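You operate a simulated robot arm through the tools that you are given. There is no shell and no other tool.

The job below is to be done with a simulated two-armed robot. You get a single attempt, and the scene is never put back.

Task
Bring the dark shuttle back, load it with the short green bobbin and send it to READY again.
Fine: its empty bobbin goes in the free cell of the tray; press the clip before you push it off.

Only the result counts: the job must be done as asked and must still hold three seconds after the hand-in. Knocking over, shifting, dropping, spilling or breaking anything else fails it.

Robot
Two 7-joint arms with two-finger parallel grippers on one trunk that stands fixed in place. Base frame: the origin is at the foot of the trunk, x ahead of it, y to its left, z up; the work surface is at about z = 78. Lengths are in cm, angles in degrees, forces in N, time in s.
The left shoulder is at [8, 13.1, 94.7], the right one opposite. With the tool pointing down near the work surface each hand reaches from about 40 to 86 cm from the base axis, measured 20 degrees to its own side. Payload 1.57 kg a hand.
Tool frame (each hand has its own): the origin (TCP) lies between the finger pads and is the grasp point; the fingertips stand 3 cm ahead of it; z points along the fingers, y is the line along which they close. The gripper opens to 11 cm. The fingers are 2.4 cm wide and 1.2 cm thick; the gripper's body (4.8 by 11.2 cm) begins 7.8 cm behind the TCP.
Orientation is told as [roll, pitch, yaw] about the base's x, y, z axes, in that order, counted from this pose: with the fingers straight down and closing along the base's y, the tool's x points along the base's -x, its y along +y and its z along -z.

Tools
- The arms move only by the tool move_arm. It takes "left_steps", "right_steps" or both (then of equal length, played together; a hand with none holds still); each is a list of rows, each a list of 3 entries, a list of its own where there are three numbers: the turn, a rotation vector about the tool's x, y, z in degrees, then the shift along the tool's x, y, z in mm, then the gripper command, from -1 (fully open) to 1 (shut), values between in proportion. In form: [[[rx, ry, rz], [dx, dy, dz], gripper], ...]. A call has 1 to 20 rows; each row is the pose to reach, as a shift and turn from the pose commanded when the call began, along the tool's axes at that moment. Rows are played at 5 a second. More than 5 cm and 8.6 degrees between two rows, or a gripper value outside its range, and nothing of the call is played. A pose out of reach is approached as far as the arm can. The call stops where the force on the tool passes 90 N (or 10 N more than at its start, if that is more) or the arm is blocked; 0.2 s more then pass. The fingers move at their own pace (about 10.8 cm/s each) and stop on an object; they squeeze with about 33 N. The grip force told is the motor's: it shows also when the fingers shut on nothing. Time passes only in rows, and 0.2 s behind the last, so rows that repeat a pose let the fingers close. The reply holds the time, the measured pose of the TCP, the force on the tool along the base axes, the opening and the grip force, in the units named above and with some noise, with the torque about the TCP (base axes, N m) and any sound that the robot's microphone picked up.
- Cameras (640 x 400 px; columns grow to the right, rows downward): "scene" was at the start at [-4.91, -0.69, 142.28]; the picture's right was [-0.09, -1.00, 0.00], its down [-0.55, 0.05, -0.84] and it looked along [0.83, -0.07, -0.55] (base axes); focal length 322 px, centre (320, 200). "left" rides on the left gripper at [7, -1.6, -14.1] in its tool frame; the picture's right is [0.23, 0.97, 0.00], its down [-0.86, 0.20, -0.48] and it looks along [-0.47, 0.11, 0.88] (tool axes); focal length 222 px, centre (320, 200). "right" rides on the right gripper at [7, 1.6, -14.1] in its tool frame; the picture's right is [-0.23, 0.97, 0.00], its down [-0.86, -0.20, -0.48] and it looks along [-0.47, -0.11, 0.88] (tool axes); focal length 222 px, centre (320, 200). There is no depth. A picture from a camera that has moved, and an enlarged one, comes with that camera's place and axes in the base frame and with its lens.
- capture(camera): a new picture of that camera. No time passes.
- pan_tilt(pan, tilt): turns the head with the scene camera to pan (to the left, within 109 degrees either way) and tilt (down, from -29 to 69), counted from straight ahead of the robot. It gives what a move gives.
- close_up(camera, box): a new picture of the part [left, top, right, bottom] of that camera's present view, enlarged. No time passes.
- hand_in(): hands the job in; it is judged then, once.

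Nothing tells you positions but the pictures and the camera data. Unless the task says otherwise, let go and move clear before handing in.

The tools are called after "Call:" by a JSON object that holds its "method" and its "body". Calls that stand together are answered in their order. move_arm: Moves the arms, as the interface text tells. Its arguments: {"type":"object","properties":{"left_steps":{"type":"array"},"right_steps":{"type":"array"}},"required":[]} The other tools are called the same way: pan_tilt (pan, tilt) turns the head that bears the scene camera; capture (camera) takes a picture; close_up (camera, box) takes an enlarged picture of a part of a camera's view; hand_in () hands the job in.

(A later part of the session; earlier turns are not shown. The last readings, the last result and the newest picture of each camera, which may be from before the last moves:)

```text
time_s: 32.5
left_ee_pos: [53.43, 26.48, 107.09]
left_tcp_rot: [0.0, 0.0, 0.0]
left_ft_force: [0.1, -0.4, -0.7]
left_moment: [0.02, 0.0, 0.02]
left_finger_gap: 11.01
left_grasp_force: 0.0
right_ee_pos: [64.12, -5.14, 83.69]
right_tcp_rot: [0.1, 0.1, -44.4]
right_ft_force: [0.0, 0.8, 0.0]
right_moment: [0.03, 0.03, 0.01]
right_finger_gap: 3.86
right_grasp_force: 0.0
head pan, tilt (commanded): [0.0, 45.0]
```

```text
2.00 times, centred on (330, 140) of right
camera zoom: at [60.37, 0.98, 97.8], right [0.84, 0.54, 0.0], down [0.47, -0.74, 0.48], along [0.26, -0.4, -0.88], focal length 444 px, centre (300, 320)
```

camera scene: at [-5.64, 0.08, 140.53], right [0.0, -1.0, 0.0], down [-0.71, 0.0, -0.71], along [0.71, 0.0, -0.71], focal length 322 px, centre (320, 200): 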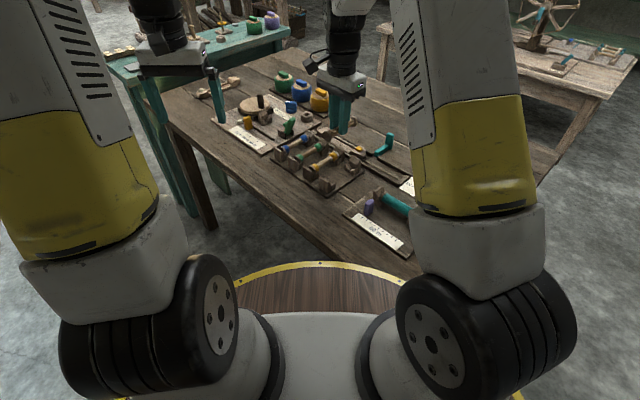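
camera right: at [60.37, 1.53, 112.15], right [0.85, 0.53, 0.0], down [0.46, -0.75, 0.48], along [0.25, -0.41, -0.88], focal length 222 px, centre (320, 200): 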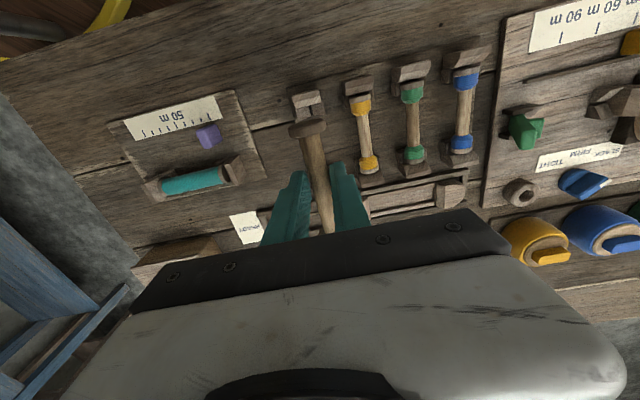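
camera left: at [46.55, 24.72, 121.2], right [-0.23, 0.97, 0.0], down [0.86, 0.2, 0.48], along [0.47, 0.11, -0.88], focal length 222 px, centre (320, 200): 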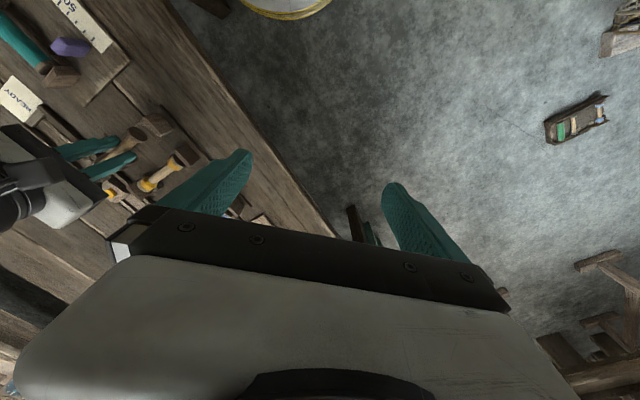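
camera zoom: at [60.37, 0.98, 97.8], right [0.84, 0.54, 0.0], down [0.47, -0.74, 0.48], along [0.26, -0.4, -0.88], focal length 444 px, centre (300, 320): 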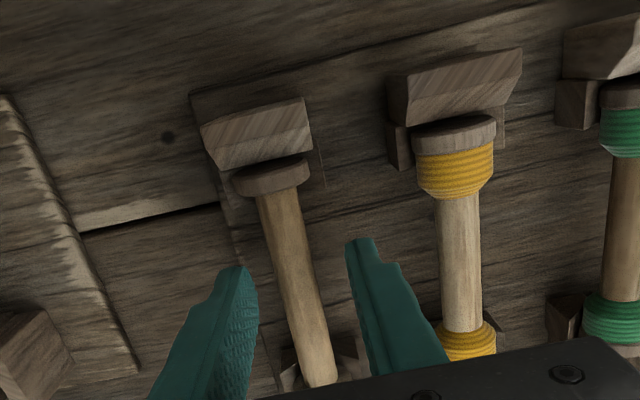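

The empty bobbin rests in the free cell's V-holders. I'll rise straight up and go above the green bobbin with the fingers at about 4 cm.

Call:
{"method": "move_arm", "body": {"right_steps": [[[0, 0, 0], [0, 0, -20], 0.3], [[0, 0, 0], [0, 0, -50], 0.3], [[0, 0, 0], [0, 0, -85], 0.3], [[0, 0, 0.5], [-2, 30, -110], 0.3], [[0, 0, 0.5], [-4, 70, -110], 0.3], [[0, 0, 0.5], [-6, 110, -110], 0.3], [[0, 0, 0.5], [-7.6, 129, -110], 0.3], [[0, 0, 0.5], [-7.6, 129, -110], 0.3]]}}

Call:
{"method": "capture", "body": {"camera": "right"}}

Call:
{"method": "close_up", "body": {"camera": "scene", "box": [290, 120, 400, 200]}}

Call:
{"method": "close_up", "body": {"camera": "right", "box": [240, 40, 400, 240]}}

```text
time_s: 34.3
left_ee_pos: [53.5, 26.45, 107.03]
left_tcp_rot: [0.0, 0.0, 0.0]
left_ft_force: [-0.1, -0.2, 0.4]
left_moment: [-0.02, 0.01, -0.04]
left_finger_gap: 11.01
left_grasp_force: 0.1
right_ee_pos: [73.42, 3.72, 94.73]
right_tcp_rot: [0.0, 0.0, -45.0]
right_ft_force: [-0.4, -0.5, -0.2]
right_moment: [-0.02, 0.0, 0.01]
right_finger_gap: 3.83
right_grasp_force: 0.1
head pan, tilt (commanded): [0.0, 45.0]
```

```text
taken
camera right: at [69.82, 9.86, 108.87], right [0.85, 0.53, 0.0], down [0.46, -0.75, 0.48], along [0.25, -0.41, -0.88], focal length 222 px, centre (320, 200)
```

right: 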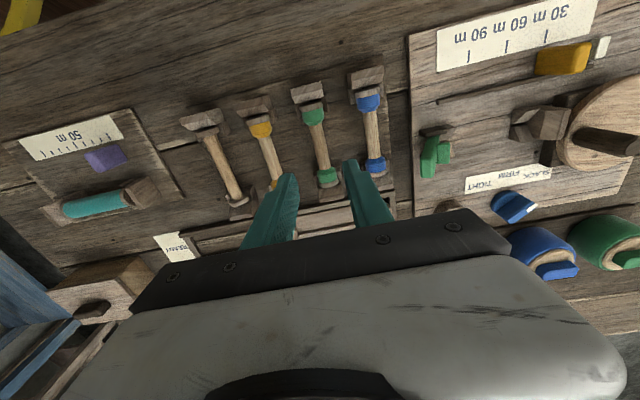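

```text
5.00 times, centred on (345, 160) of scene
camera zoom: at [-5.64, 0.08, 140.53], right [0.0, -1.0, 0.0], down [-0.71, 0.0, -0.71], along [0.71, 0.0, -0.71], focal length 1611 px, centre (195, 400)
```

zoom: 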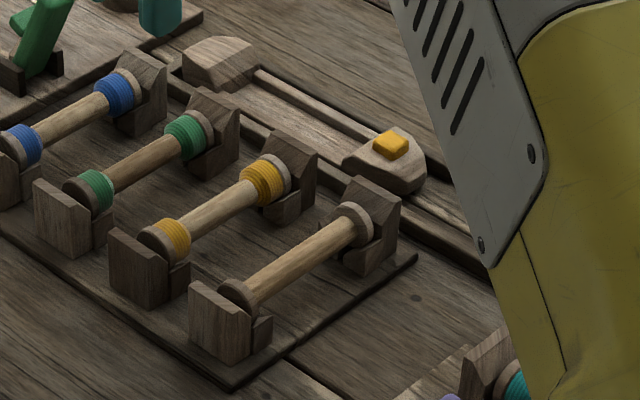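

```text
2.00 times, centred on (320, 140) of right
camera zoom: at [69.82, 9.86, 108.87], right [0.85, 0.53, 0.0], down [0.46, -0.75, 0.48], along [0.25, -0.41, -0.88], focal length 444 px, centre (320, 320)
```

zoom: 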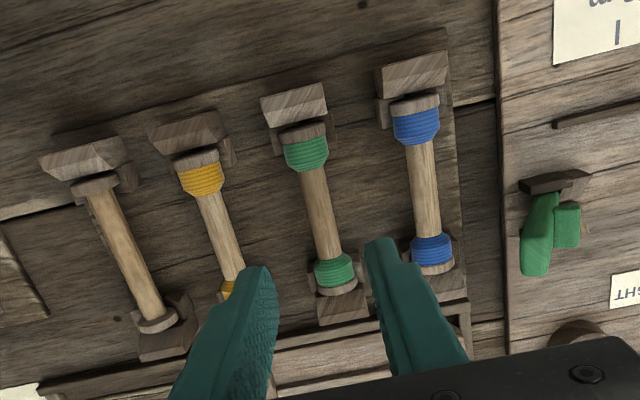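

The empty bobbin lies properly in the cell. Now I'll centre over the green bobbin (axis at s≈54.65) and descend partway.

Call:
{"method": "move_arm", "body": {"right_steps": [[[0, 0, 0], [-4, 0.7, 20], 0.27], [[0, 0, 0], [-4, 0.7, 60], 0.27], [[0, 0, 0], [-4, 0.7, 90], 0.27], [[0, 0, 0], [-4, 0.7, 97], 0.27], [[0, 0, 0], [-4, 0.7, 97], 0.27]]}}

Call:
{"method": "close_up", "body": {"camera": "right", "box": [250, 80, 410, 240]}}

Call:
{"method": "close_up", "body": {"camera": "scene", "box": [280, 110, 370, 190]}}

```text
time_s: 35.5
left_ee_pos: [53.52, 26.5, 107.06]
left_tcp_rot: [-0.1, 0.0, -0.1]
left_ft_force: [0.4, -0.2, 0.2]
left_moment: [0.01, -0.02, 0.03]
left_finger_gap: 11.0
left_grasp_force: 0.0
right_ee_pos: [73.92, 3.5, 84.94]
right_tcp_rot: [0.0, 0.0, -45.0]
right_ft_force: [0.8, 0.4, -0.3]
right_moment: [-0.03, -0.03, 0.06]
right_finger_gap: 4.03
right_grasp_force: 0.0
head pan, tilt (commanded): [0.0, 45.0]
```

```text
2.50 times, centred on (330, 160) of right
camera zoom: at [70.32, 9.66, 99.16], right [0.85, 0.53, 0.0], down [0.46, -0.75, 0.48], along [0.25, -0.41, -0.88], focal length 555 px, centre (295, 300)
```

zoom: 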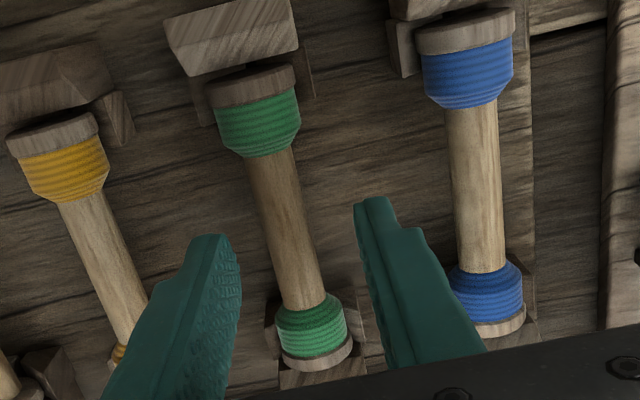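

```text
5.00 times, centred on (325, 150) of scene
camera zoom: at [-5.63, 0.08, 140.53], right [0.0, -1.0, 0.0], down [-0.71, 0.0, -0.71], along [0.71, 0.0, -0.71], focal length 1611 px, centre (295, 450)
```

zoom: 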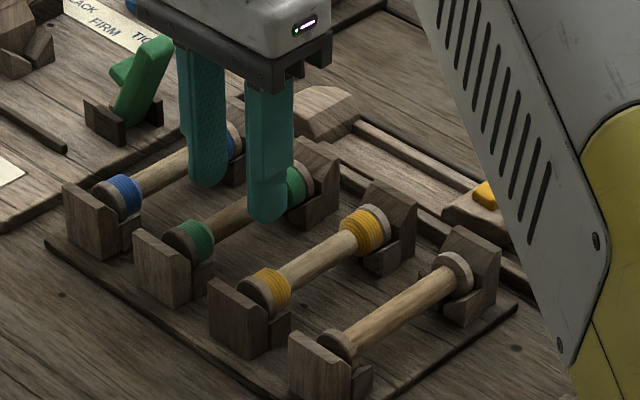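

Well placed; I'll shift 1 mm, lower 12 mm and close on the green bobbin's core.

Call:
{"method": "move_arm", "body": {"right_steps": [[[0, 0, 0], [0, -1.2, 4], 0.27], [[0, 0, 0], [0, -1.2, 8], 0.27], [[0, 0, 0], [0, -1.2, 12], 0.27], [[0, 0, 0], [0, -1.2, 12], 0.5], [[0, 0, 0], [0, -1.2, 12], 0.65]]}}

Call:
{"method": "close_up", "body": {"camera": "right", "box": [250, 80, 410, 240]}}

```text
time_s: 36.7
left_ee_pos: [53.5, 26.57, 107.1]
left_tcp_rot: [0.1, -0.1, 0.0]
left_ft_force: [-0.2, -0.7, -1.2]
left_moment: [-0.01, -0.01, 0.0]
left_finger_gap: 10.98
left_grasp_force: 0.0
right_ee_pos: [73.82, 3.39, 83.83]
right_tcp_rot: [0.0, 0.0, -45.0]
right_ft_force: [-0.2, -0.8, 1.2]
right_moment: [-0.02, -0.03, -0.09]
right_finger_gap: 2.01
right_grasp_force: 5.7
head pan, tilt (commanded): [0.0, 45.0]
```

```text
2.50 times, centred on (330, 160) of right
camera zoom: at [70.18, 9.45, 97.95], right [0.85, 0.53, 0.0], down [0.46, -0.75, 0.48], along [0.25, -0.41, -0.88], focal length 555 px, centre (295, 300)
```

zoom: 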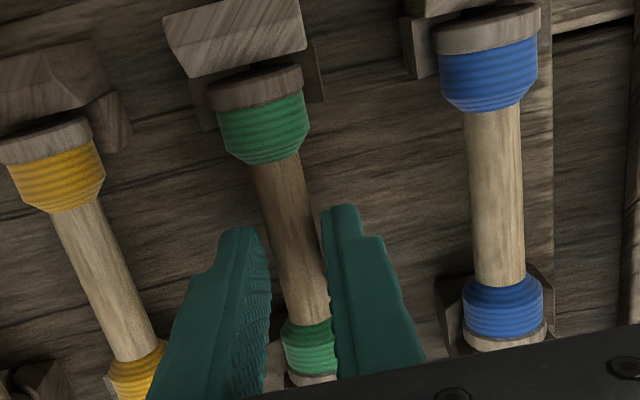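

One finger touches first, so I'll shift back 1 mm and close fully.

Call:
{"method": "move_arm", "body": {"right_steps": [[[0, 0, 0], [0, 0, 0], 0.6], [[0, 0, 0], [0, 1, 0], 0.6], [[0, 0, 0], [0, 1, 0], 0.8], [[0, 0, 0], [0, 1, 0], 1], [[0, 0, 0], [0, 1, 0], 1]]}}

Call:
{"method": "close_up", "body": {"camera": "right", "box": [250, 80, 410, 240]}}

```text
time_s: 37.9
left_ee_pos: [53.48, 26.41, 107.04]
left_tcp_rot: [0.0, 0.0, 0.1]
left_ft_force: [0.3, 0.7, 0.1]
left_moment: [0.03, 0.01, -0.01]
left_finger_gap: 10.99
left_grasp_force: 0.1
right_ee_pos: [74.01, 3.28, 83.82]
right_tcp_rot: [0.0, -0.1, -45.0]
right_ft_force: [-2.1, -2.9, 5.9]
right_moment: [-0.23, -0.09, -0.14]
right_finger_gap: 1.82
right_grasp_force: 32.5
head pan, tilt (commanded): [0.0, 45.0]
```

```text
2.50 times, centred on (330, 160) of right
camera zoom: at [70.27, 9.47, 97.96], right [0.85, 0.53, 0.0], down [0.46, -0.75, 0.48], along [0.25, -0.41, -0.88], focal length 555 px, centre (295, 300)
```

zoom: 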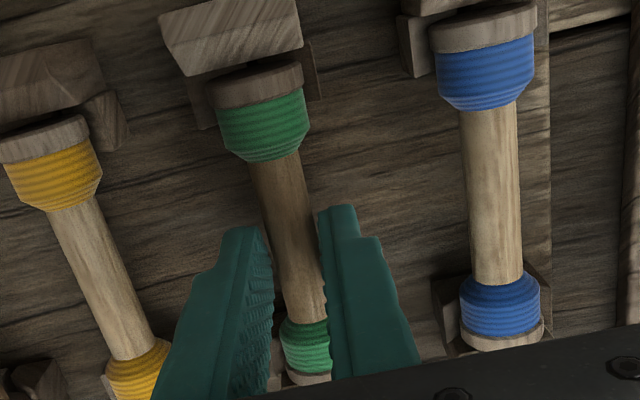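

The green bobbin is gripped. I'll lift it straight up out of its cell.

Call:
{"method": "move_arm", "body": {"right_steps": [[[0, 0, 0], [0, 0, -3], 1], [[0, 0, 0], [0, 0, -8], 1], [[0, 0, 0], [0, 0, -16], 1], [[0, 0, 0], [0, 0, -30], 1], [[0, 0, 0], [0, 0, -55], 1], [[0, 0, 0], [0, 0, -85], 1], [[0, 0, 0], [0, 0, -120], 1], [[0, 0, 0], [0, 0, -140], 1]]}}

Call:
{"method": "capture", "body": {"camera": "right"}}

Call:
{"method": "close_up", "body": {"camera": "scene", "box": [280, 60, 400, 190]}}

```text
time_s: 39.7
left_ee_pos: [53.55, 26.6, 107.03]
left_tcp_rot: [0.0, 0.0, 0.0]
left_ft_force: [-1.2, 0.5, 0.1]
left_moment: [0.01, 0.03, -0.02]
left_finger_gap: 10.97
left_grasp_force: 0.1
right_ee_pos: [74.09, 3.22, 97.84]
right_tcp_rot: [0.0, -0.1, -45.1]
right_ft_force: [-0.9, -0.8, 0.1]
right_moment: [0.03, -0.02, 0.01]
right_finger_gap: 1.85
right_grasp_force: 33.2
head pan, tilt (commanded): [0.0, 45.0]
```

```text
taken
camera right: at [70.41, 9.36, 111.94], right [0.85, 0.53, 0.0], down [0.46, -0.75, 0.48], along [0.25, -0.41, -0.88], focal length 222 px, centre (320, 200)
```

right: 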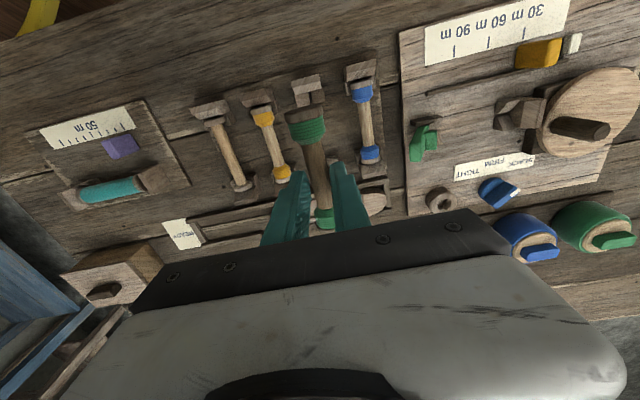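

```text
3.08 times, centred on (340, 125) of scene
camera zoom: at [-5.62, 0.08, 140.53], right [0.0, -1.0, 0.0], down [-0.71, 0.0, -0.71], along [0.71, 0.0, -0.71], focal length 991 px, centre (258, 431)
```

zoom: 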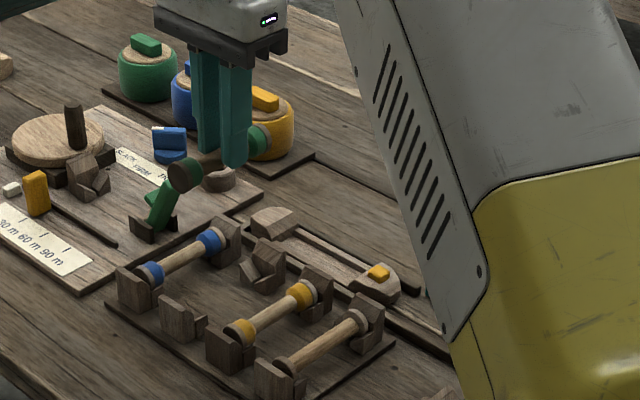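

The green bobbin is up. I'll turn back to the track direction and move above the shuttle, staying high.

Call:
{"method": "move_arm", "body": {"right_steps": [[[0, 0, -8], [-11, -1.5, 0], 1], [[0, 0, -16], [-22, -3, 0], 1], [[0, 0, -24], [-33, -4.5, 0], 1], [[0, 0, -32], [-44, -6, 0], 1], [[0, 0, -40], [-55, -7.5, 0], 1], [[0, 0, -48], [-66, -9, 0], 1], [[0, 0, -56], [-77, -10.5, 0], 1], [[0, 0, -64], [-88, -12, 0], 1], [[0, 0, -72], [-99, -13.5, 0], 1], [[0, 0, -80], [-110, -15, 0], 1], [[0, 0, -88], [-120, -16, 0], 1], [[0, 0, -90], [-127, -17.5, 0], 1], [[0, 0, -90], [-127, -17.5, 0], 1]]}}

Call:
{"method": "capture", "body": {"camera": "right"}}

Call:
{"method": "close_up", "body": {"camera": "right", "box": [240, 30, 400, 240]}}

Call:
{"method": "close_up", "body": {"camera": "scene", "box": [310, 60, 410, 180]}}

```text
time_s: 42.5
left_ee_pos: [53.44, 26.53, 107.05]
left_tcp_rot: [0.0, -0.1, 0.0]
left_ft_force: [0.3, 0.0, 0.6]
left_moment: [-0.01, 0.01, 0.01]
left_finger_gap: 11.0
left_grasp_force: 0.1
right_ee_pos: [80.84, -6.9, 97.65]
right_tcp_rot: [0.0, -0.1, 45.1]
right_ft_force: [-0.2, -0.3, 0.7]
right_moment: [-0.01, 0.0, 0.01]
right_finger_gap: 1.87
right_grasp_force: 32.7
right hand out of reach, approached as far as the arm can: row 11, 12, 13
head pan, tilt (commanded): [0.0, 45.0]
```

```text
taken
camera right: at [74.89, -10.61, 111.75], right [-0.53, 0.85, 0.0], down [0.74, 0.46, 0.48], along [0.41, 0.25, -0.88], focal length 222 px, centre (320, 200)
```

right: 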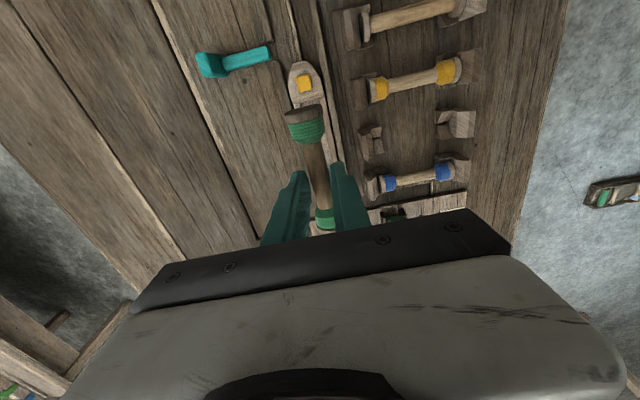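

```text
1.90 times, centred on (320, 135) of right
camera zoom: at [74.89, -10.61, 111.75], right [-0.53, 0.85, 0.0], down [0.74, 0.46, 0.48], along [0.41, 0.25, -0.88], focal length 423 px, centre (320, 324)
```

zoom: 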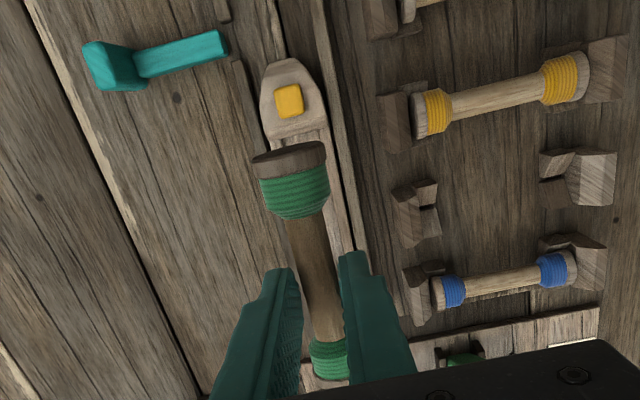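

```text
3.33 times, centred on (360, 120) of scene
camera zoom: at [-5.64, 0.07, 140.53], right [0.0, -1.0, 0.0], down [-0.71, 0.0, -0.71], along [0.71, 0.0, -0.71], focal length 1074 px, centre (187, 467)
```

zoom: 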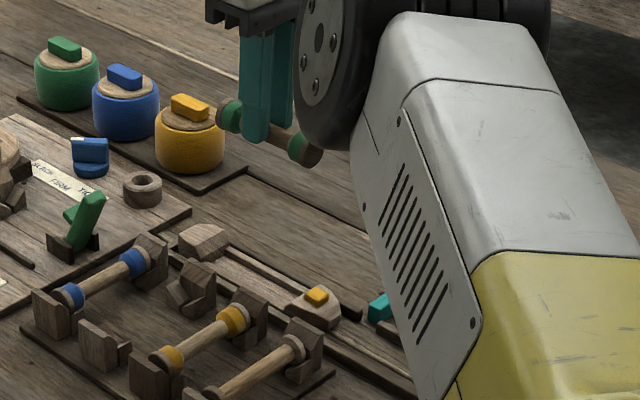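

The hand is at its reach limit at this height, though it reached further when lower. I'll measure the shuttle's present position precisely.

Call:
{"method": "close_up", "body": {"camera": "right", "box": [280, 50, 350, 130]}}

Call:
{"method": "close_up", "body": {"camera": "scene", "box": [355, 120, 415, 170]}}

Call:
{"method": "close_up", "body": {"camera": "right", "box": [270, 90, 370, 240]}}

```text
5.00 times, centred on (315, 90) of right
camera zoom: at [74.89, -10.61, 111.75], right [-0.53, 0.85, 0.0], down [0.74, 0.46, 0.48], along [0.41, 0.25, -0.88], focal length 1111 px, centre (345, 750)
```

zoom: 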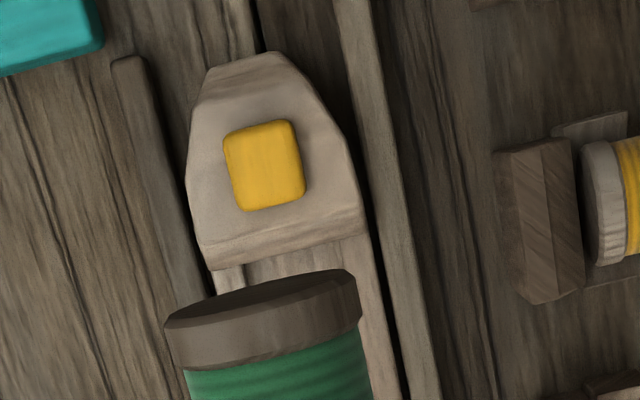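

```text
8.00 times, centred on (385, 145) of scene
camera zoom: at [-5.64, 0.07, 140.53], right [0.0, -1.0, 0.0], down [-0.71, 0.0, -0.71], along [0.71, 0.0, -0.71], focal length 2577 px, centre (-200, 640)
```

zoom: 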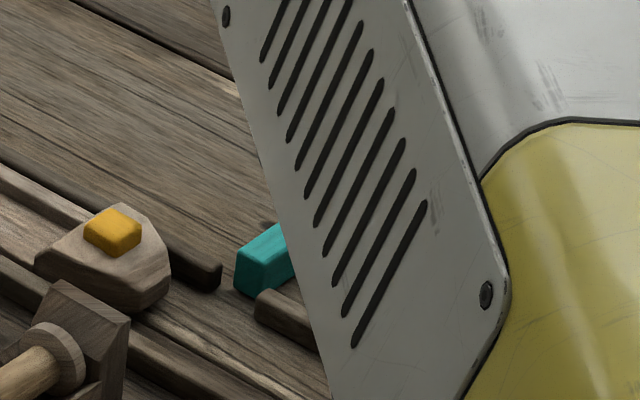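

```text
2.67 times, centred on (320, 165) of right
camera zoom: at [74.89, -10.61, 111.75], right [-0.53, 0.85, 0.0], down [0.74, 0.46, 0.48], along [0.41, 0.25, -0.88], focal length 592 px, centre (320, 293)
```

zoom: 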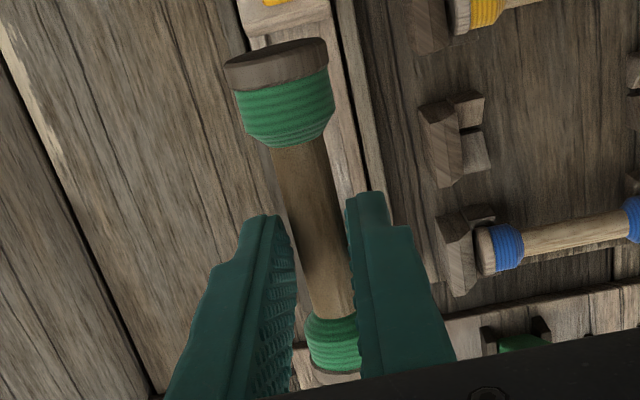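

The shuttle's bay runs from about s=47.6 to 58.5, so its centre is near (81.7, -6.6). I'll lower the bobbin partway, where the arm reaches further, and check.

Call:
{"method": "move_arm", "body": {"right_steps": [[[0, 0, 0], [0, 0, 20], 1], [[0, 0, 0], [0, 0, 40], 1], [[0, 0, 0], [0, 0, 60], 1], [[0, 0, 0], [0, 0, 75], 1], [[0, 0, 0], [0, 0, 75], 1]]}}

Call:
{"method": "close_up", "body": {"camera": "right", "box": [240, 20, 400, 240]}}

Call:
{"method": "close_up", "body": {"camera": "scene", "box": [310, 80, 410, 170]}}

```text
time_s: 43.7
left_ee_pos: [53.5, 26.39, 107.11]
left_tcp_rot: [-0.1, 0.0, 0.0]
left_ft_force: [0.3, -0.7, 0.3]
left_moment: [0.0, 0.05, 0.02]
left_finger_gap: 11.02
left_grasp_force: 0.0
right_ee_pos: [80.91, -7.22, 89.95]
right_tcp_rot: [0.0, 0.0, 45.0]
right_ft_force: [-0.3, -0.2, -0.2]
right_moment: [-0.01, 0.0, 0.01]
right_finger_gap: 1.85
right_grasp_force: 33.0
head pan, tilt (commanded): [0.0, 45.0]
```

```text
1.82 times, centred on (320, 130) of right
camera zoom: at [74.94, -10.93, 104.1], right [-0.53, 0.85, 0.0], down [0.75, 0.46, 0.48], along [0.41, 0.25, -0.88], focal length 404 px, centre (320, 327)
```

zoom: 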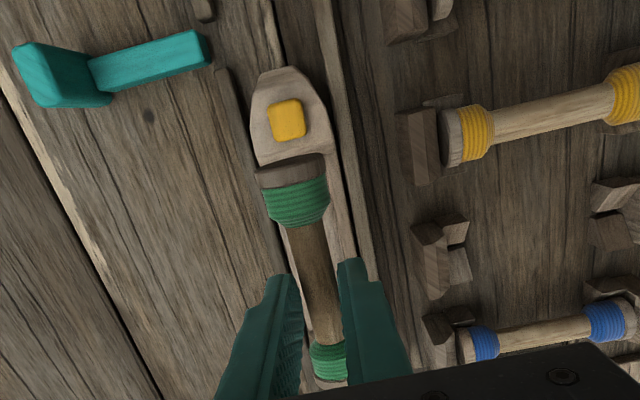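

```text
4.44 times, centred on (360, 125) of scene
camera zoom: at [-5.63, 0.07, 140.53], right [0.0, -1.0, 0.0], down [-0.71, 0.0, -0.71], along [0.71, 0.0, -0.71], focal length 1432 px, centre (142, 533)
```

zoom: 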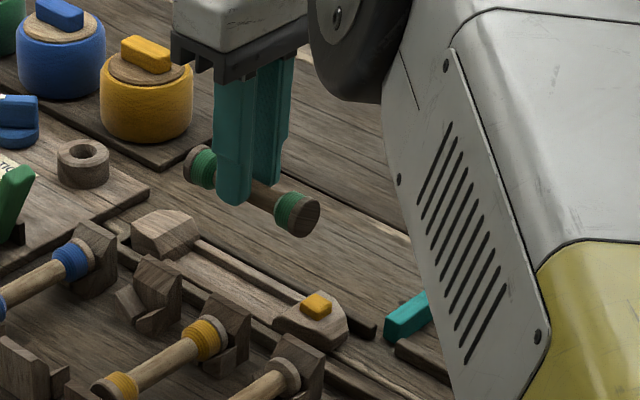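

I'm 1.1 cm short of the bay centre. I'll move along the track and lower to just above the blocks.

Call:
{"method": "move_arm", "body": {"right_steps": [[[0, 0, 0], [-3, -1, 12], 1], [[0, 0, 0], [-6, -2, 24], 1], [[0, 0, 0], [-9, -2, 34], 1], [[0, 0, 0], [-11, -2, 40], 1], [[0, 0, 0], [-11, -2, 40], 1]]}}

Call:
{"method": "close_up", "body": {"camera": "right", "box": [240, 20, 400, 240]}}

Call:
{"method": "close_up", "body": {"camera": "scene", "box": [320, 100, 400, 170]}}

```text
time_s: 44.9
left_ee_pos: [53.61, 26.47, 107.25]
left_tcp_rot: [-0.1, 0.0, 0.0]
left_ft_force: [-0.1, 1.0, -0.1]
left_moment: [-0.02, 0.0, -0.02]
left_finger_gap: 11.0
left_grasp_force: 0.0
right_ee_pos: [81.88, -6.31, 86.02]
right_tcp_rot: [0.1, 0.0, 45.1]
right_ft_force: [0.9, 0.2, -0.5]
right_moment: [0.0, -0.02, 0.0]
right_finger_gap: 1.87
right_grasp_force: 32.9
head pan, tilt (commanded): [0.0, 45.0]
```

```text
1.82 times, centred on (320, 130) of right
camera zoom: at [75.85, -10.02, 100.22], right [-0.53, 0.85, 0.0], down [0.75, 0.46, 0.48], along [0.41, 0.25, -0.88], focal length 404 px, centre (320, 327)
```

zoom: 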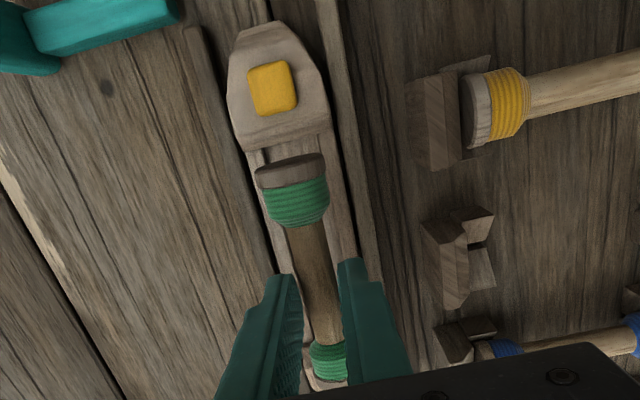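

```text
5.71 times, centred on (360, 135) of scene
camera zoom: at [-5.63, 0.07, 140.53], right [0.0, -1.0, 0.0], down [-0.71, 0.0, -0.71], along [0.71, 0.0, -0.71], focal length 1841 px, centre (91, 571)
```

zoom: 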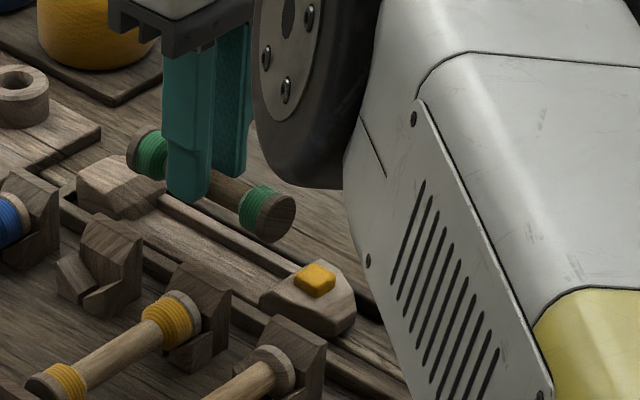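

The bobbin is over the bay but looks about 2–3° skewed in the grip. I'll turn the hand 2° to line it up and lower to just above the shuttle for a closer check.

Call:
{"method": "move_arm", "body": {"right_steps": [[[0, 0, -1], [0, 0, 4], 1], [[0, 0, -2], [0, 0, 8], 1], [[0, 0, -2], [0, 0, 11], 1], [[0, 0, -2], [0, 0, 11], 1]]}}

Call:
{"method": "close_up", "body": {"camera": "right", "box": [260, 40, 380, 240]}}

Call:
{"method": "close_up", "body": {"camera": "right", "box": [270, 70, 350, 150]}}

Call:
{"method": "close_up", "body": {"camera": "scene", "box": [320, 105, 390, 165]}}

```text
time_s: 45.9
left_ee_pos: [53.4, 26.45, 107.06]
left_tcp_rot: [0.0, 0.0, 0.0]
left_ft_force: [0.5, -0.5, 0.1]
left_moment: [0.02, -0.01, 0.0]
left_finger_gap: 10.99
left_grasp_force: 0.1
right_ee_pos: [81.72, -6.34, 85.09]
right_tcp_rot: [0.0, 0.0, 47.0]
right_ft_force: [-0.6, 1.0, 0.4]
right_moment: [-0.01, -0.03, 0.01]
right_finger_gap: 1.86
right_grasp_force: 33.0
head pan, tilt (commanded): [0.0, 45.0]
```

```text
2.00 times, centred on (320, 140) of right
camera zoom: at [75.95, -10.17, 99.19], right [-0.56, 0.83, 0.0], down [0.73, 0.49, 0.48], along [0.4, 0.27, -0.88], focal length 444 px, centre (320, 320)
```

zoom: 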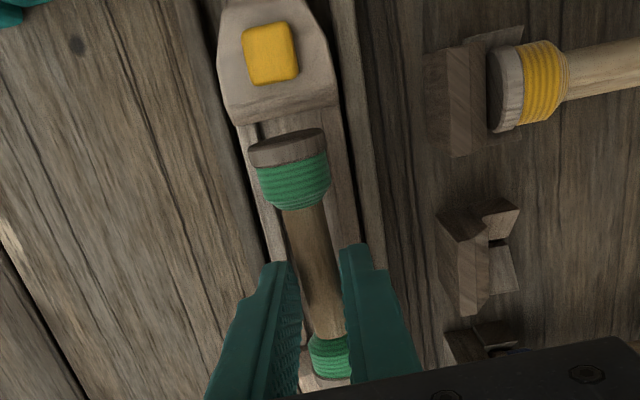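

```text
5.00 times, centred on (310, 110) of right
camera zoom: at [75.95, -10.17, 99.19], right [-0.56, 0.83, 0.0], down [0.73, 0.49, 0.48], along [0.4, 0.27, -0.88], focal length 1111 px, centre (370, 650)
```

zoom: 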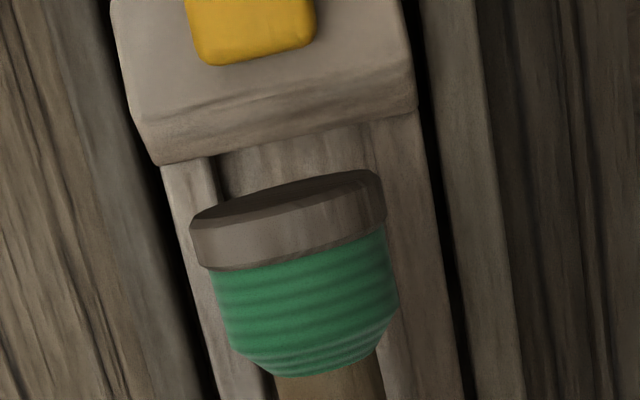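

```text
6.67 times, centred on (355, 135) of scene
camera zoom: at [-5.63, 0.07, 140.53], right [0.0, -1.0, 0.0], down [-0.71, 0.0, -0.71], along [0.71, 0.0, -0.71], focal length 2148 px, centre (87, 633)
```

zoom: 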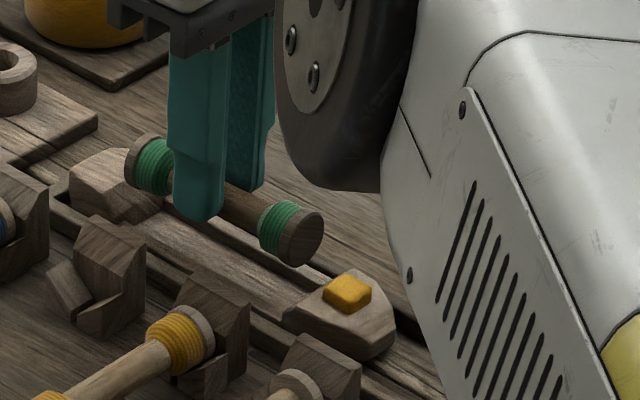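

The bobbin is now parallel to the bay and centred sideways. I'll shift 2 mm toward the clip and lower 1 cm, then re-check.

Call:
{"method": "move_arm", "body": {"right_steps": [[[0, 0, 0], [2, 0, 3], 1], [[0, 0, 0], [2, 0, 6], 1], [[0, 0, 0], [2, 0, 10], 1], [[0, 0, 0], [2, 0, 10], 1]]}}

Call:
{"method": "close_up", "body": {"camera": "right", "box": [270, 60, 350, 150]}}

Call:
{"method": "close_up", "body": {"camera": "scene", "box": [320, 105, 390, 165]}}

```text
time_s: 46.9
left_ee_pos: [53.51, 26.33, 107.06]
left_tcp_rot: [0.1, -0.1, 0.0]
left_ft_force: [-0.2, 0.5, 0.3]
left_moment: [0.03, 0.01, 0.0]
left_finger_gap: 10.99
left_grasp_force: 0.1
right_ee_pos: [81.74, -6.55, 84.07]
right_tcp_rot: [-0.1, 0.0, 46.9]
right_ft_force: [0.1, 0.1, 0.4]
right_moment: [0.01, -0.02, 0.0]
right_finger_gap: 1.88
right_grasp_force: 33.0
head pan, tilt (commanded): [0.0, 45.0]
```

```text
4.44 times, centred on (310, 105) of right
camera zoom: at [75.87, -10.43, 98.24], right [-0.56, 0.83, 0.0], down [0.73, 0.49, 0.48], along [0.4, 0.27, -0.88], focal length 987 px, centre (364, 622)
```

zoom: 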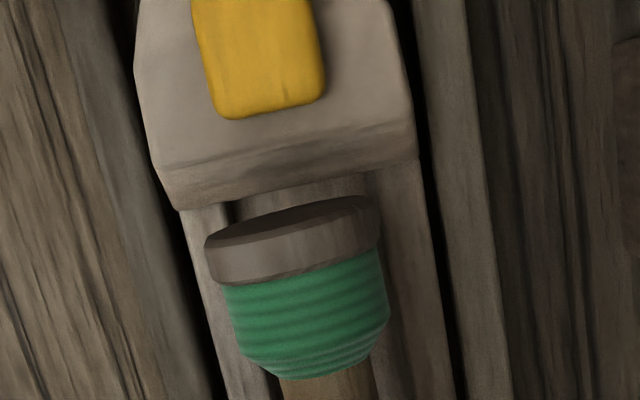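

```text
6.67 times, centred on (355, 135) of scene
camera zoom: at [-5.63, 0.07, 140.53], right [0.0, -1.0, 0.0], down [-0.71, 0.0, -0.71], along [0.71, 0.0, -0.71], focal length 2148 px, centre (87, 633)
```

zoom: 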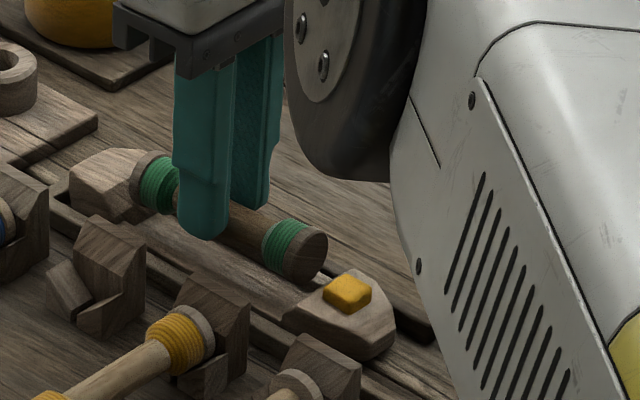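

Clearances at both ends look about even. I'll lower further in small steps, watching the force.

Call:
{"method": "move_arm", "body": {"right_steps": [[[0, 0, 0], [0, 0.7, 3], 1], [[0, 0, 0], [0, 0.7, 6], 1], [[0, 0, 0], [0, 0.7, 9], 1], [[0, 0, 0], [0, 0.7, 9], 1]]}}

Call:
{"method": "close_up", "body": {"camera": "right", "box": [270, 60, 350, 150]}}

Call:
{"method": "close_up", "body": {"camera": "scene", "box": [320, 105, 390, 165]}}

```text
time_s: 47.9
left_ee_pos: [53.64, 26.39, 107.11]
left_tcp_rot: [0.1, 0.0, 0.0]
left_ft_force: [0.6, -0.4, -0.5]
left_moment: [0.02, 0.0, 0.02]
left_finger_gap: 10.98
left_grasp_force: 0.0
right_ee_pos: [81.45, -6.5, 83.05]
right_tcp_rot: [0.1, 0.0, 46.9]
right_ft_force: [0.4, 0.3, -0.4]
right_moment: [-0.03, 0.01, 0.01]
right_finger_gap: 1.87
right_grasp_force: 32.4
head pan, tilt (commanded): [0.0, 45.0]
```

```text
4.44 times, centred on (310, 105) of right
camera zoom: at [75.72, -10.33, 97.31], right [-0.56, 0.83, 0.0], down [0.73, 0.49, 0.48], along [0.4, 0.27, -0.88], focal length 987 px, centre (364, 622)
```

zoom: 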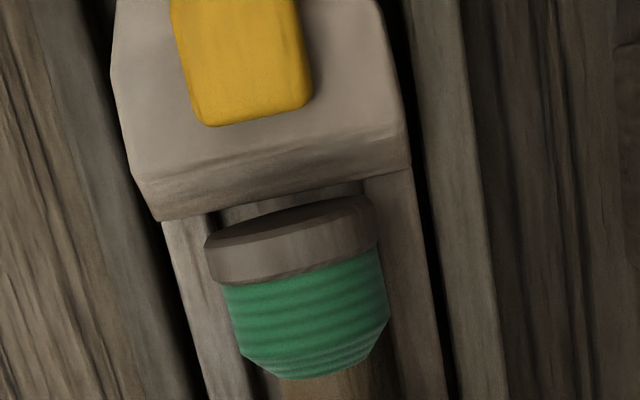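

```text
6.67 times, centred on (355, 135) of scene
camera zoom: at [-5.63, 0.07, 140.53], right [0.0, -1.0, 0.0], down [-0.71, 0.0, -0.71], along [0.71, 0.0, -0.71], focal length 2148 px, centre (87, 633)
```

zoom: 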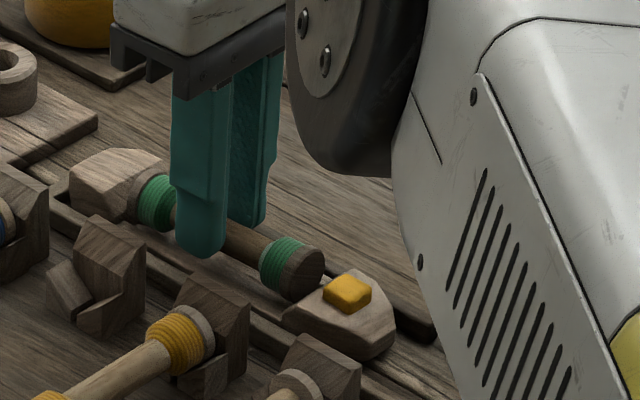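

Nothing touches yet and it is centred in the bay. I'll lower the last millimetres.

Call:
{"method": "move_arm", "body": {"right_steps": [[[0, 0, 0], [0, 0.4, 2], 1], [[0, 0, 0], [0, 0.4, 4], 1], [[0, 0, 0], [0, 0.4, 4], 1]]}}

```text
time_s: 48.7
left_ee_pos: [53.48, 26.41, 107.05]
left_tcp_rot: [0.0, 0.1, 0.0]
left_ft_force: [0.7, -0.1, 0.0]
left_moment: [0.01, -0.02, -0.02]
left_finger_gap: 11.03
left_grasp_force: 0.1
right_ee_pos: [81.49, -6.5, 82.78]
right_tcp_rot: [-0.2, -0.1, 47.0]
right_ft_force: [1.0, -0.2, 3.8]
right_moment: [0.16, -0.16, -0.1]
right_finger_gap: 1.84
right_grasp_force: 33.3
head pan, tilt (commanded): [0.0, 45.0]
```

Light contact at the tail end. I'll go another 1.5 mm and compare.

Call:
{"method": "move_arm", "body": {"right_steps": [[[0, 0, 0], [0, 0, 1], 1], [[0, 0, 0], [0, 0, 1.5], 1], [[0, 0, 0], [0, 0, 1.5], 1]]}}

Call:
{"method": "close_up", "body": {"camera": "right", "box": [270, 60, 350, 150]}}

Call:
{"method": "close_up", "body": {"camera": "scene", "box": [325, 115, 375, 160]}}

```text
time_s: 49.5
left_ee_pos: [53.56, 26.47, 107.18]
left_tcp_rot: [0.0, 0.0, 0.1]
left_ft_force: [0.0, -0.6, 0.1]
left_moment: [-0.01, 0.01, -0.01]
left_finger_gap: 11.01
left_grasp_force: 0.1
right_ee_pos: [81.54, -6.57, 82.72]
right_tcp_rot: [-0.1, -0.1, 47.1]
right_ft_force: [4.6, -2.5, 12.3]
right_moment: [0.36, -0.48, -0.29]
right_finger_gap: 1.88
right_grasp_force: 32.9
head pan, tilt (commanded): [0.0, 45.0]
```

```text
4.44 times, centred on (310, 105) of right
camera zoom: at [75.71, -10.41, 96.86], right [-0.56, 0.83, 0.0], down [0.73, 0.49, 0.48], along [0.4, 0.27, -0.88], focal length 987 px, centre (364, 622)
```

zoom: 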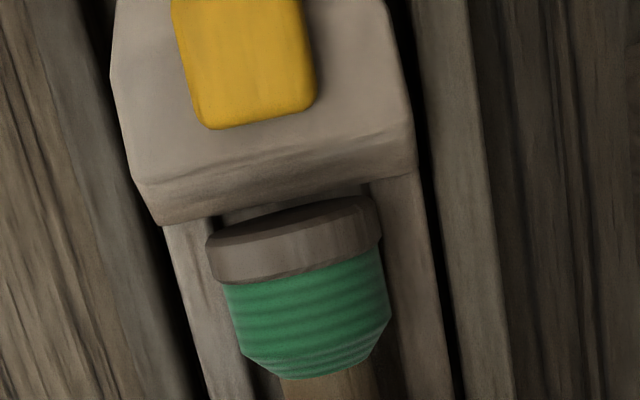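

```text
8.89 times, centred on (350, 138) of scene
camera zoom: at [-5.67, 0.06, 140.53], right [0.0, -1.0, 0.0], down [-0.71, 0.0, -0.71], along [0.71, 0.0, -0.71], focal length 2864 px, centre (53, 756)
```

zoom: 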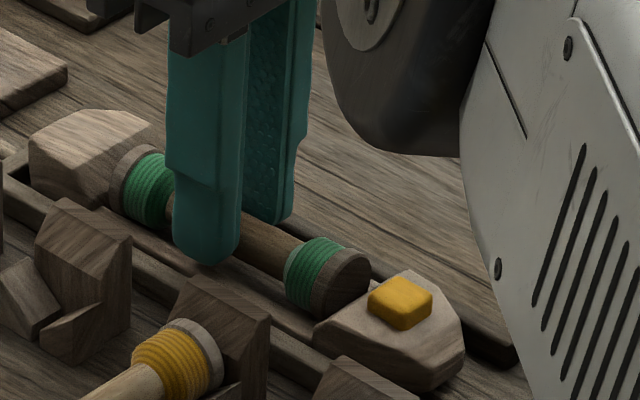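

The tail end rubs the near wall, as with the tray earlier: I over-rotated slightly. I'll lift a touch, turn back 1.5° and lower again.

Call:
{"method": "move_arm", "body": {"right_steps": [[[0, 0, 0], [0, 0, -3], 1], [[0, 0, 1.5], [0, -0.3, -3], 1], [[0, 0, 1.5], [0, -0.3, -1], 1], [[0, 0, 1.5], [0, -0.3, 0], 1], [[0, 0, 1.5], [0, -0.3, 1], 1], [[0, 0, 1.5], [0, -0.3, 1], 1]]}}

Call:
{"method": "close_up", "body": {"camera": "right", "box": [270, 60, 350, 150]}}

```text
time_s: 50.9
left_ee_pos: [53.42, 26.42, 107.13]
left_tcp_rot: [0.0, -0.1, -0.1]
left_ft_force: [-0.8, 0.4, -0.5]
left_moment: [0.01, -0.02, -0.01]
left_finger_gap: 11.0
left_grasp_force: 0.0
right_ee_pos: [81.65, -6.35, 82.68]
right_tcp_rot: [-0.1, -0.1, 45.5]
right_ft_force: [-1.0, 0.9, 9.3]
right_moment: [0.09, 0.01, 0.03]
right_finger_gap: 1.87
right_grasp_force: 32.4
head pan, tilt (commanded): [0.0, 45.0]
```

```text
4.44 times, centred on (310, 105) of right
camera zoom: at [75.68, -10.07, 96.68], right [-0.54, 0.84, 0.0], down [0.74, 0.47, 0.48], along [0.41, 0.26, -0.88], focal length 987 px, centre (364, 622)
```

zoom: 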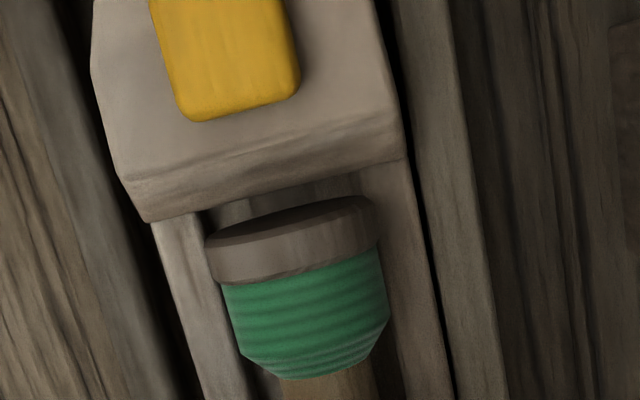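

Balanced contact, no side force: the bobbin is seated in the shuttle. I'll release it slowly.

Call:
{"method": "move_arm", "body": {"right_steps": [[[0, 0, 0], [0, 0, -0.3], 0.66], [[0, 0, 0], [0, 0, -0.5], 0.55], [[0, 0, 0], [0, 0, -0.5], 0.4], [[0, 0, 0], [0, 0, -0.5], 0.3]]}}

Call:
{"method": "close_up", "body": {"camera": "right", "box": [260, 40, 380, 240]}}

Call:
{"method": "close_up", "body": {"camera": "scene", "box": [325, 115, 375, 160]}}

```text
time_s: 51.9
left_ee_pos: [53.48, 26.51, 107.05]
left_tcp_rot: [0.0, -0.1, 0.0]
left_ft_force: [0.0, 0.5, 0.6]
left_moment: [0.03, 0.04, 0.02]
left_finger_gap: 11.01
left_grasp_force: 0.1
right_ee_pos: [81.57, -6.46, 82.47]
right_tcp_rot: [0.0, 0.0, 45.5]
right_ft_force: [0.6, -0.1, -0.5]
right_moment: [0.02, 0.02, 0.0]
right_finger_gap: 3.84
right_grasp_force: 0.1
head pan, tilt (commanded): [0.0, 45.0]
```

```text
2.00 times, centred on (320, 140) of right
camera zoom: at [75.65, -10.14, 96.64], right [-0.54, 0.84, 0.0], down [0.74, 0.47, 0.48], along [0.4, 0.26, -0.88], focal length 444 px, centre (320, 320)
```

zoom: 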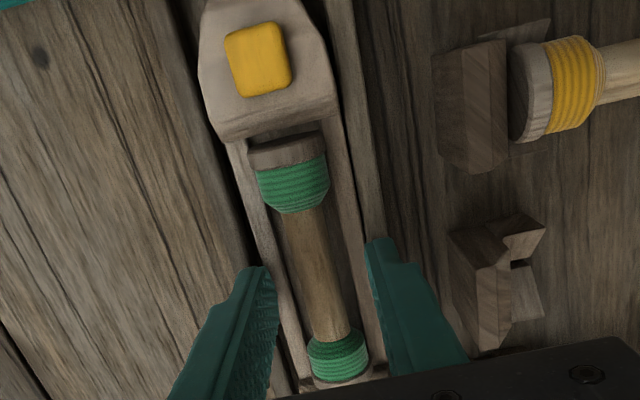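

```text
8.89 times, centred on (350, 138) of scene
camera zoom: at [-5.63, 0.07, 140.53], right [0.0, -1.0, 0.0], down [-0.71, 0.0, -0.71], along [0.71, 0.0, -0.71], focal length 2864 px, centre (53, 756)
```

zoom: 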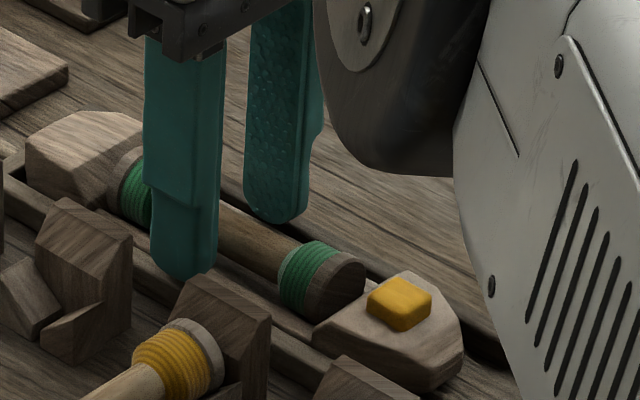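

The green bobbin lies in the shuttle between both blocks. I'll rise, close the fingers, and go above the yellow clip.

Call:
{"method": "move_arm", "body": {"right_steps": [[[0, 0, 0], [0, 0, -15], 0.3], [[0, 0, 0], [0, 0, -40], 0.3], [[0, 0, 0], [0, 0, -75], 0.3], [[0, 0, 0], [20, -0.4, -90], 0.6], [[0, 0, 0], [45, -0.9, -90], 1], [[0, 0, 0], [77.2, -1.4, -90], 1], [[0, 0, 0], [77.2, -1.4, -90], 1], [[0, 0, 0], [77.2, -1.4, -90], 1]]}}

Call:
{"method": "capture", "body": {"camera": "right"}}

Call:
{"method": "close_up", "body": {"camera": "scene", "box": [320, 80, 410, 170]}}

Call:
{"method": "close_up", "body": {"camera": "scene", "box": [325, 115, 375, 160]}}

```text
time_s: 53.7
left_ee_pos: [53.52, 26.44, 107.02]
left_tcp_rot: [0.1, 0.0, 0.0]
left_ft_force: [0.1, -0.2, 0.2]
left_moment: [0.03, -0.02, 0.02]
left_finger_gap: 11.02
left_grasp_force: 0.0
right_ee_pos: [76.36, -12.02, 91.38]
right_tcp_rot: [-0.1, -0.1, 45.5]
right_ft_force: [0.6, 0.2, -0.7]
right_moment: [0.01, -0.01, 0.0]
right_finger_gap: 0.0
right_grasp_force: 21.8
head pan, tilt (commanded): [0.0, 45.0]
```

```text
taken
camera right: at [70.41, -15.81, 105.5], right [-0.54, 0.84, 0.0], down [0.74, 0.47, 0.48], along [0.4, 0.26, -0.88], focal length 222 px, centre (320, 200)
```

right: 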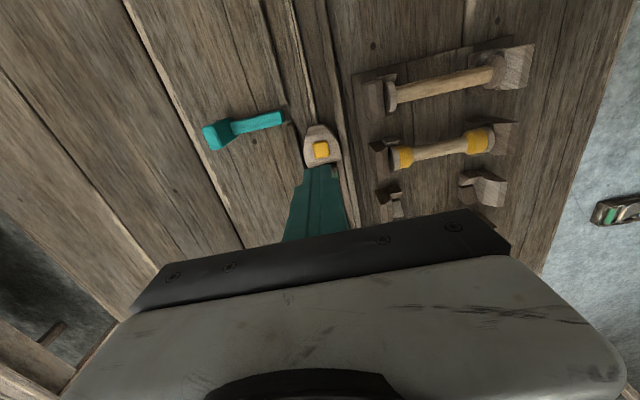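

```text
4.44 times, centred on (365, 125) of scene
camera zoom: at [-5.64, 0.07, 140.53], right [0.0, -1.0, 0.0], down [-0.71, 0.0, -0.71], along [0.71, 0.0, -0.71], focal length 1432 px, centre (120, 533)
```

zoom: 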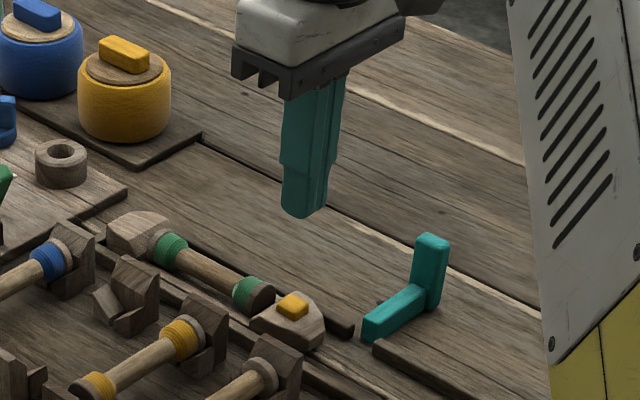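

```text
8.89 times, centred on (350, 138) of scene
camera zoom: at [-5.64, 0.07, 140.53], right [0.0, -1.0, 0.0], down [-0.71, 0.0, -0.71], along [0.71, 0.0, -0.71], focal length 2864 px, centre (53, 756)
```

zoom: 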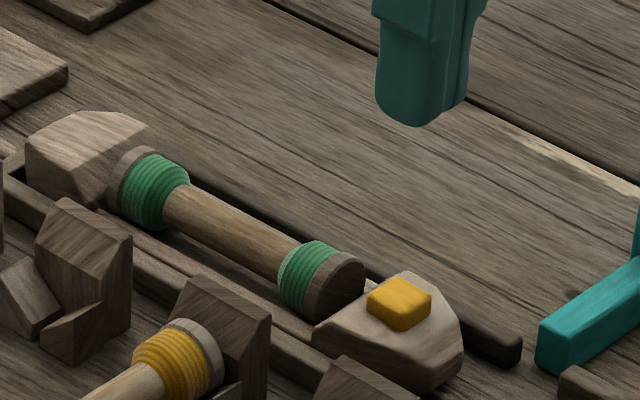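

The bobbin sits nicely in the shuttle. I'll zoom to align the closed fingertips over the clip.

Call:
{"method": "close_up", "body": {"camera": "right", "box": [280, 110, 370, 230]}}

Call:
{"method": "close_up", "body": {"camera": "scene", "box": [370, 120, 410, 160]}}

```text
3.33 times, centred on (325, 170) of right
camera zoom: at [70.41, -15.81, 105.5], right [-0.54, 0.84, 0.0], down [0.74, 0.47, 0.48], along [0.4, 0.26, -0.88], focal length 740 px, centre (303, 300)
```

zoom: 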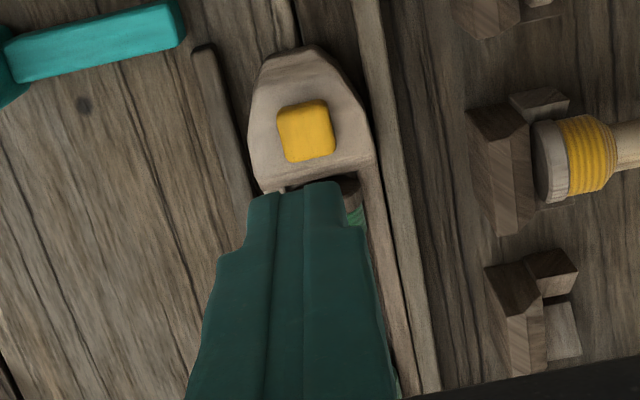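

```text
10.00 times, centred on (390, 140) of scene
camera zoom: at [-5.64, 0.07, 140.53], right [0.0, -1.0, 0.0], down [-0.71, 0.0, -0.71], along [0.71, 0.0, -0.71], focal length 3222 px, centre (-380, 800)
```

zoom: 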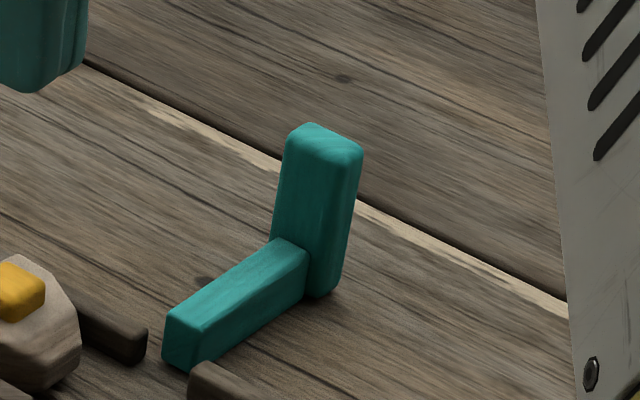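

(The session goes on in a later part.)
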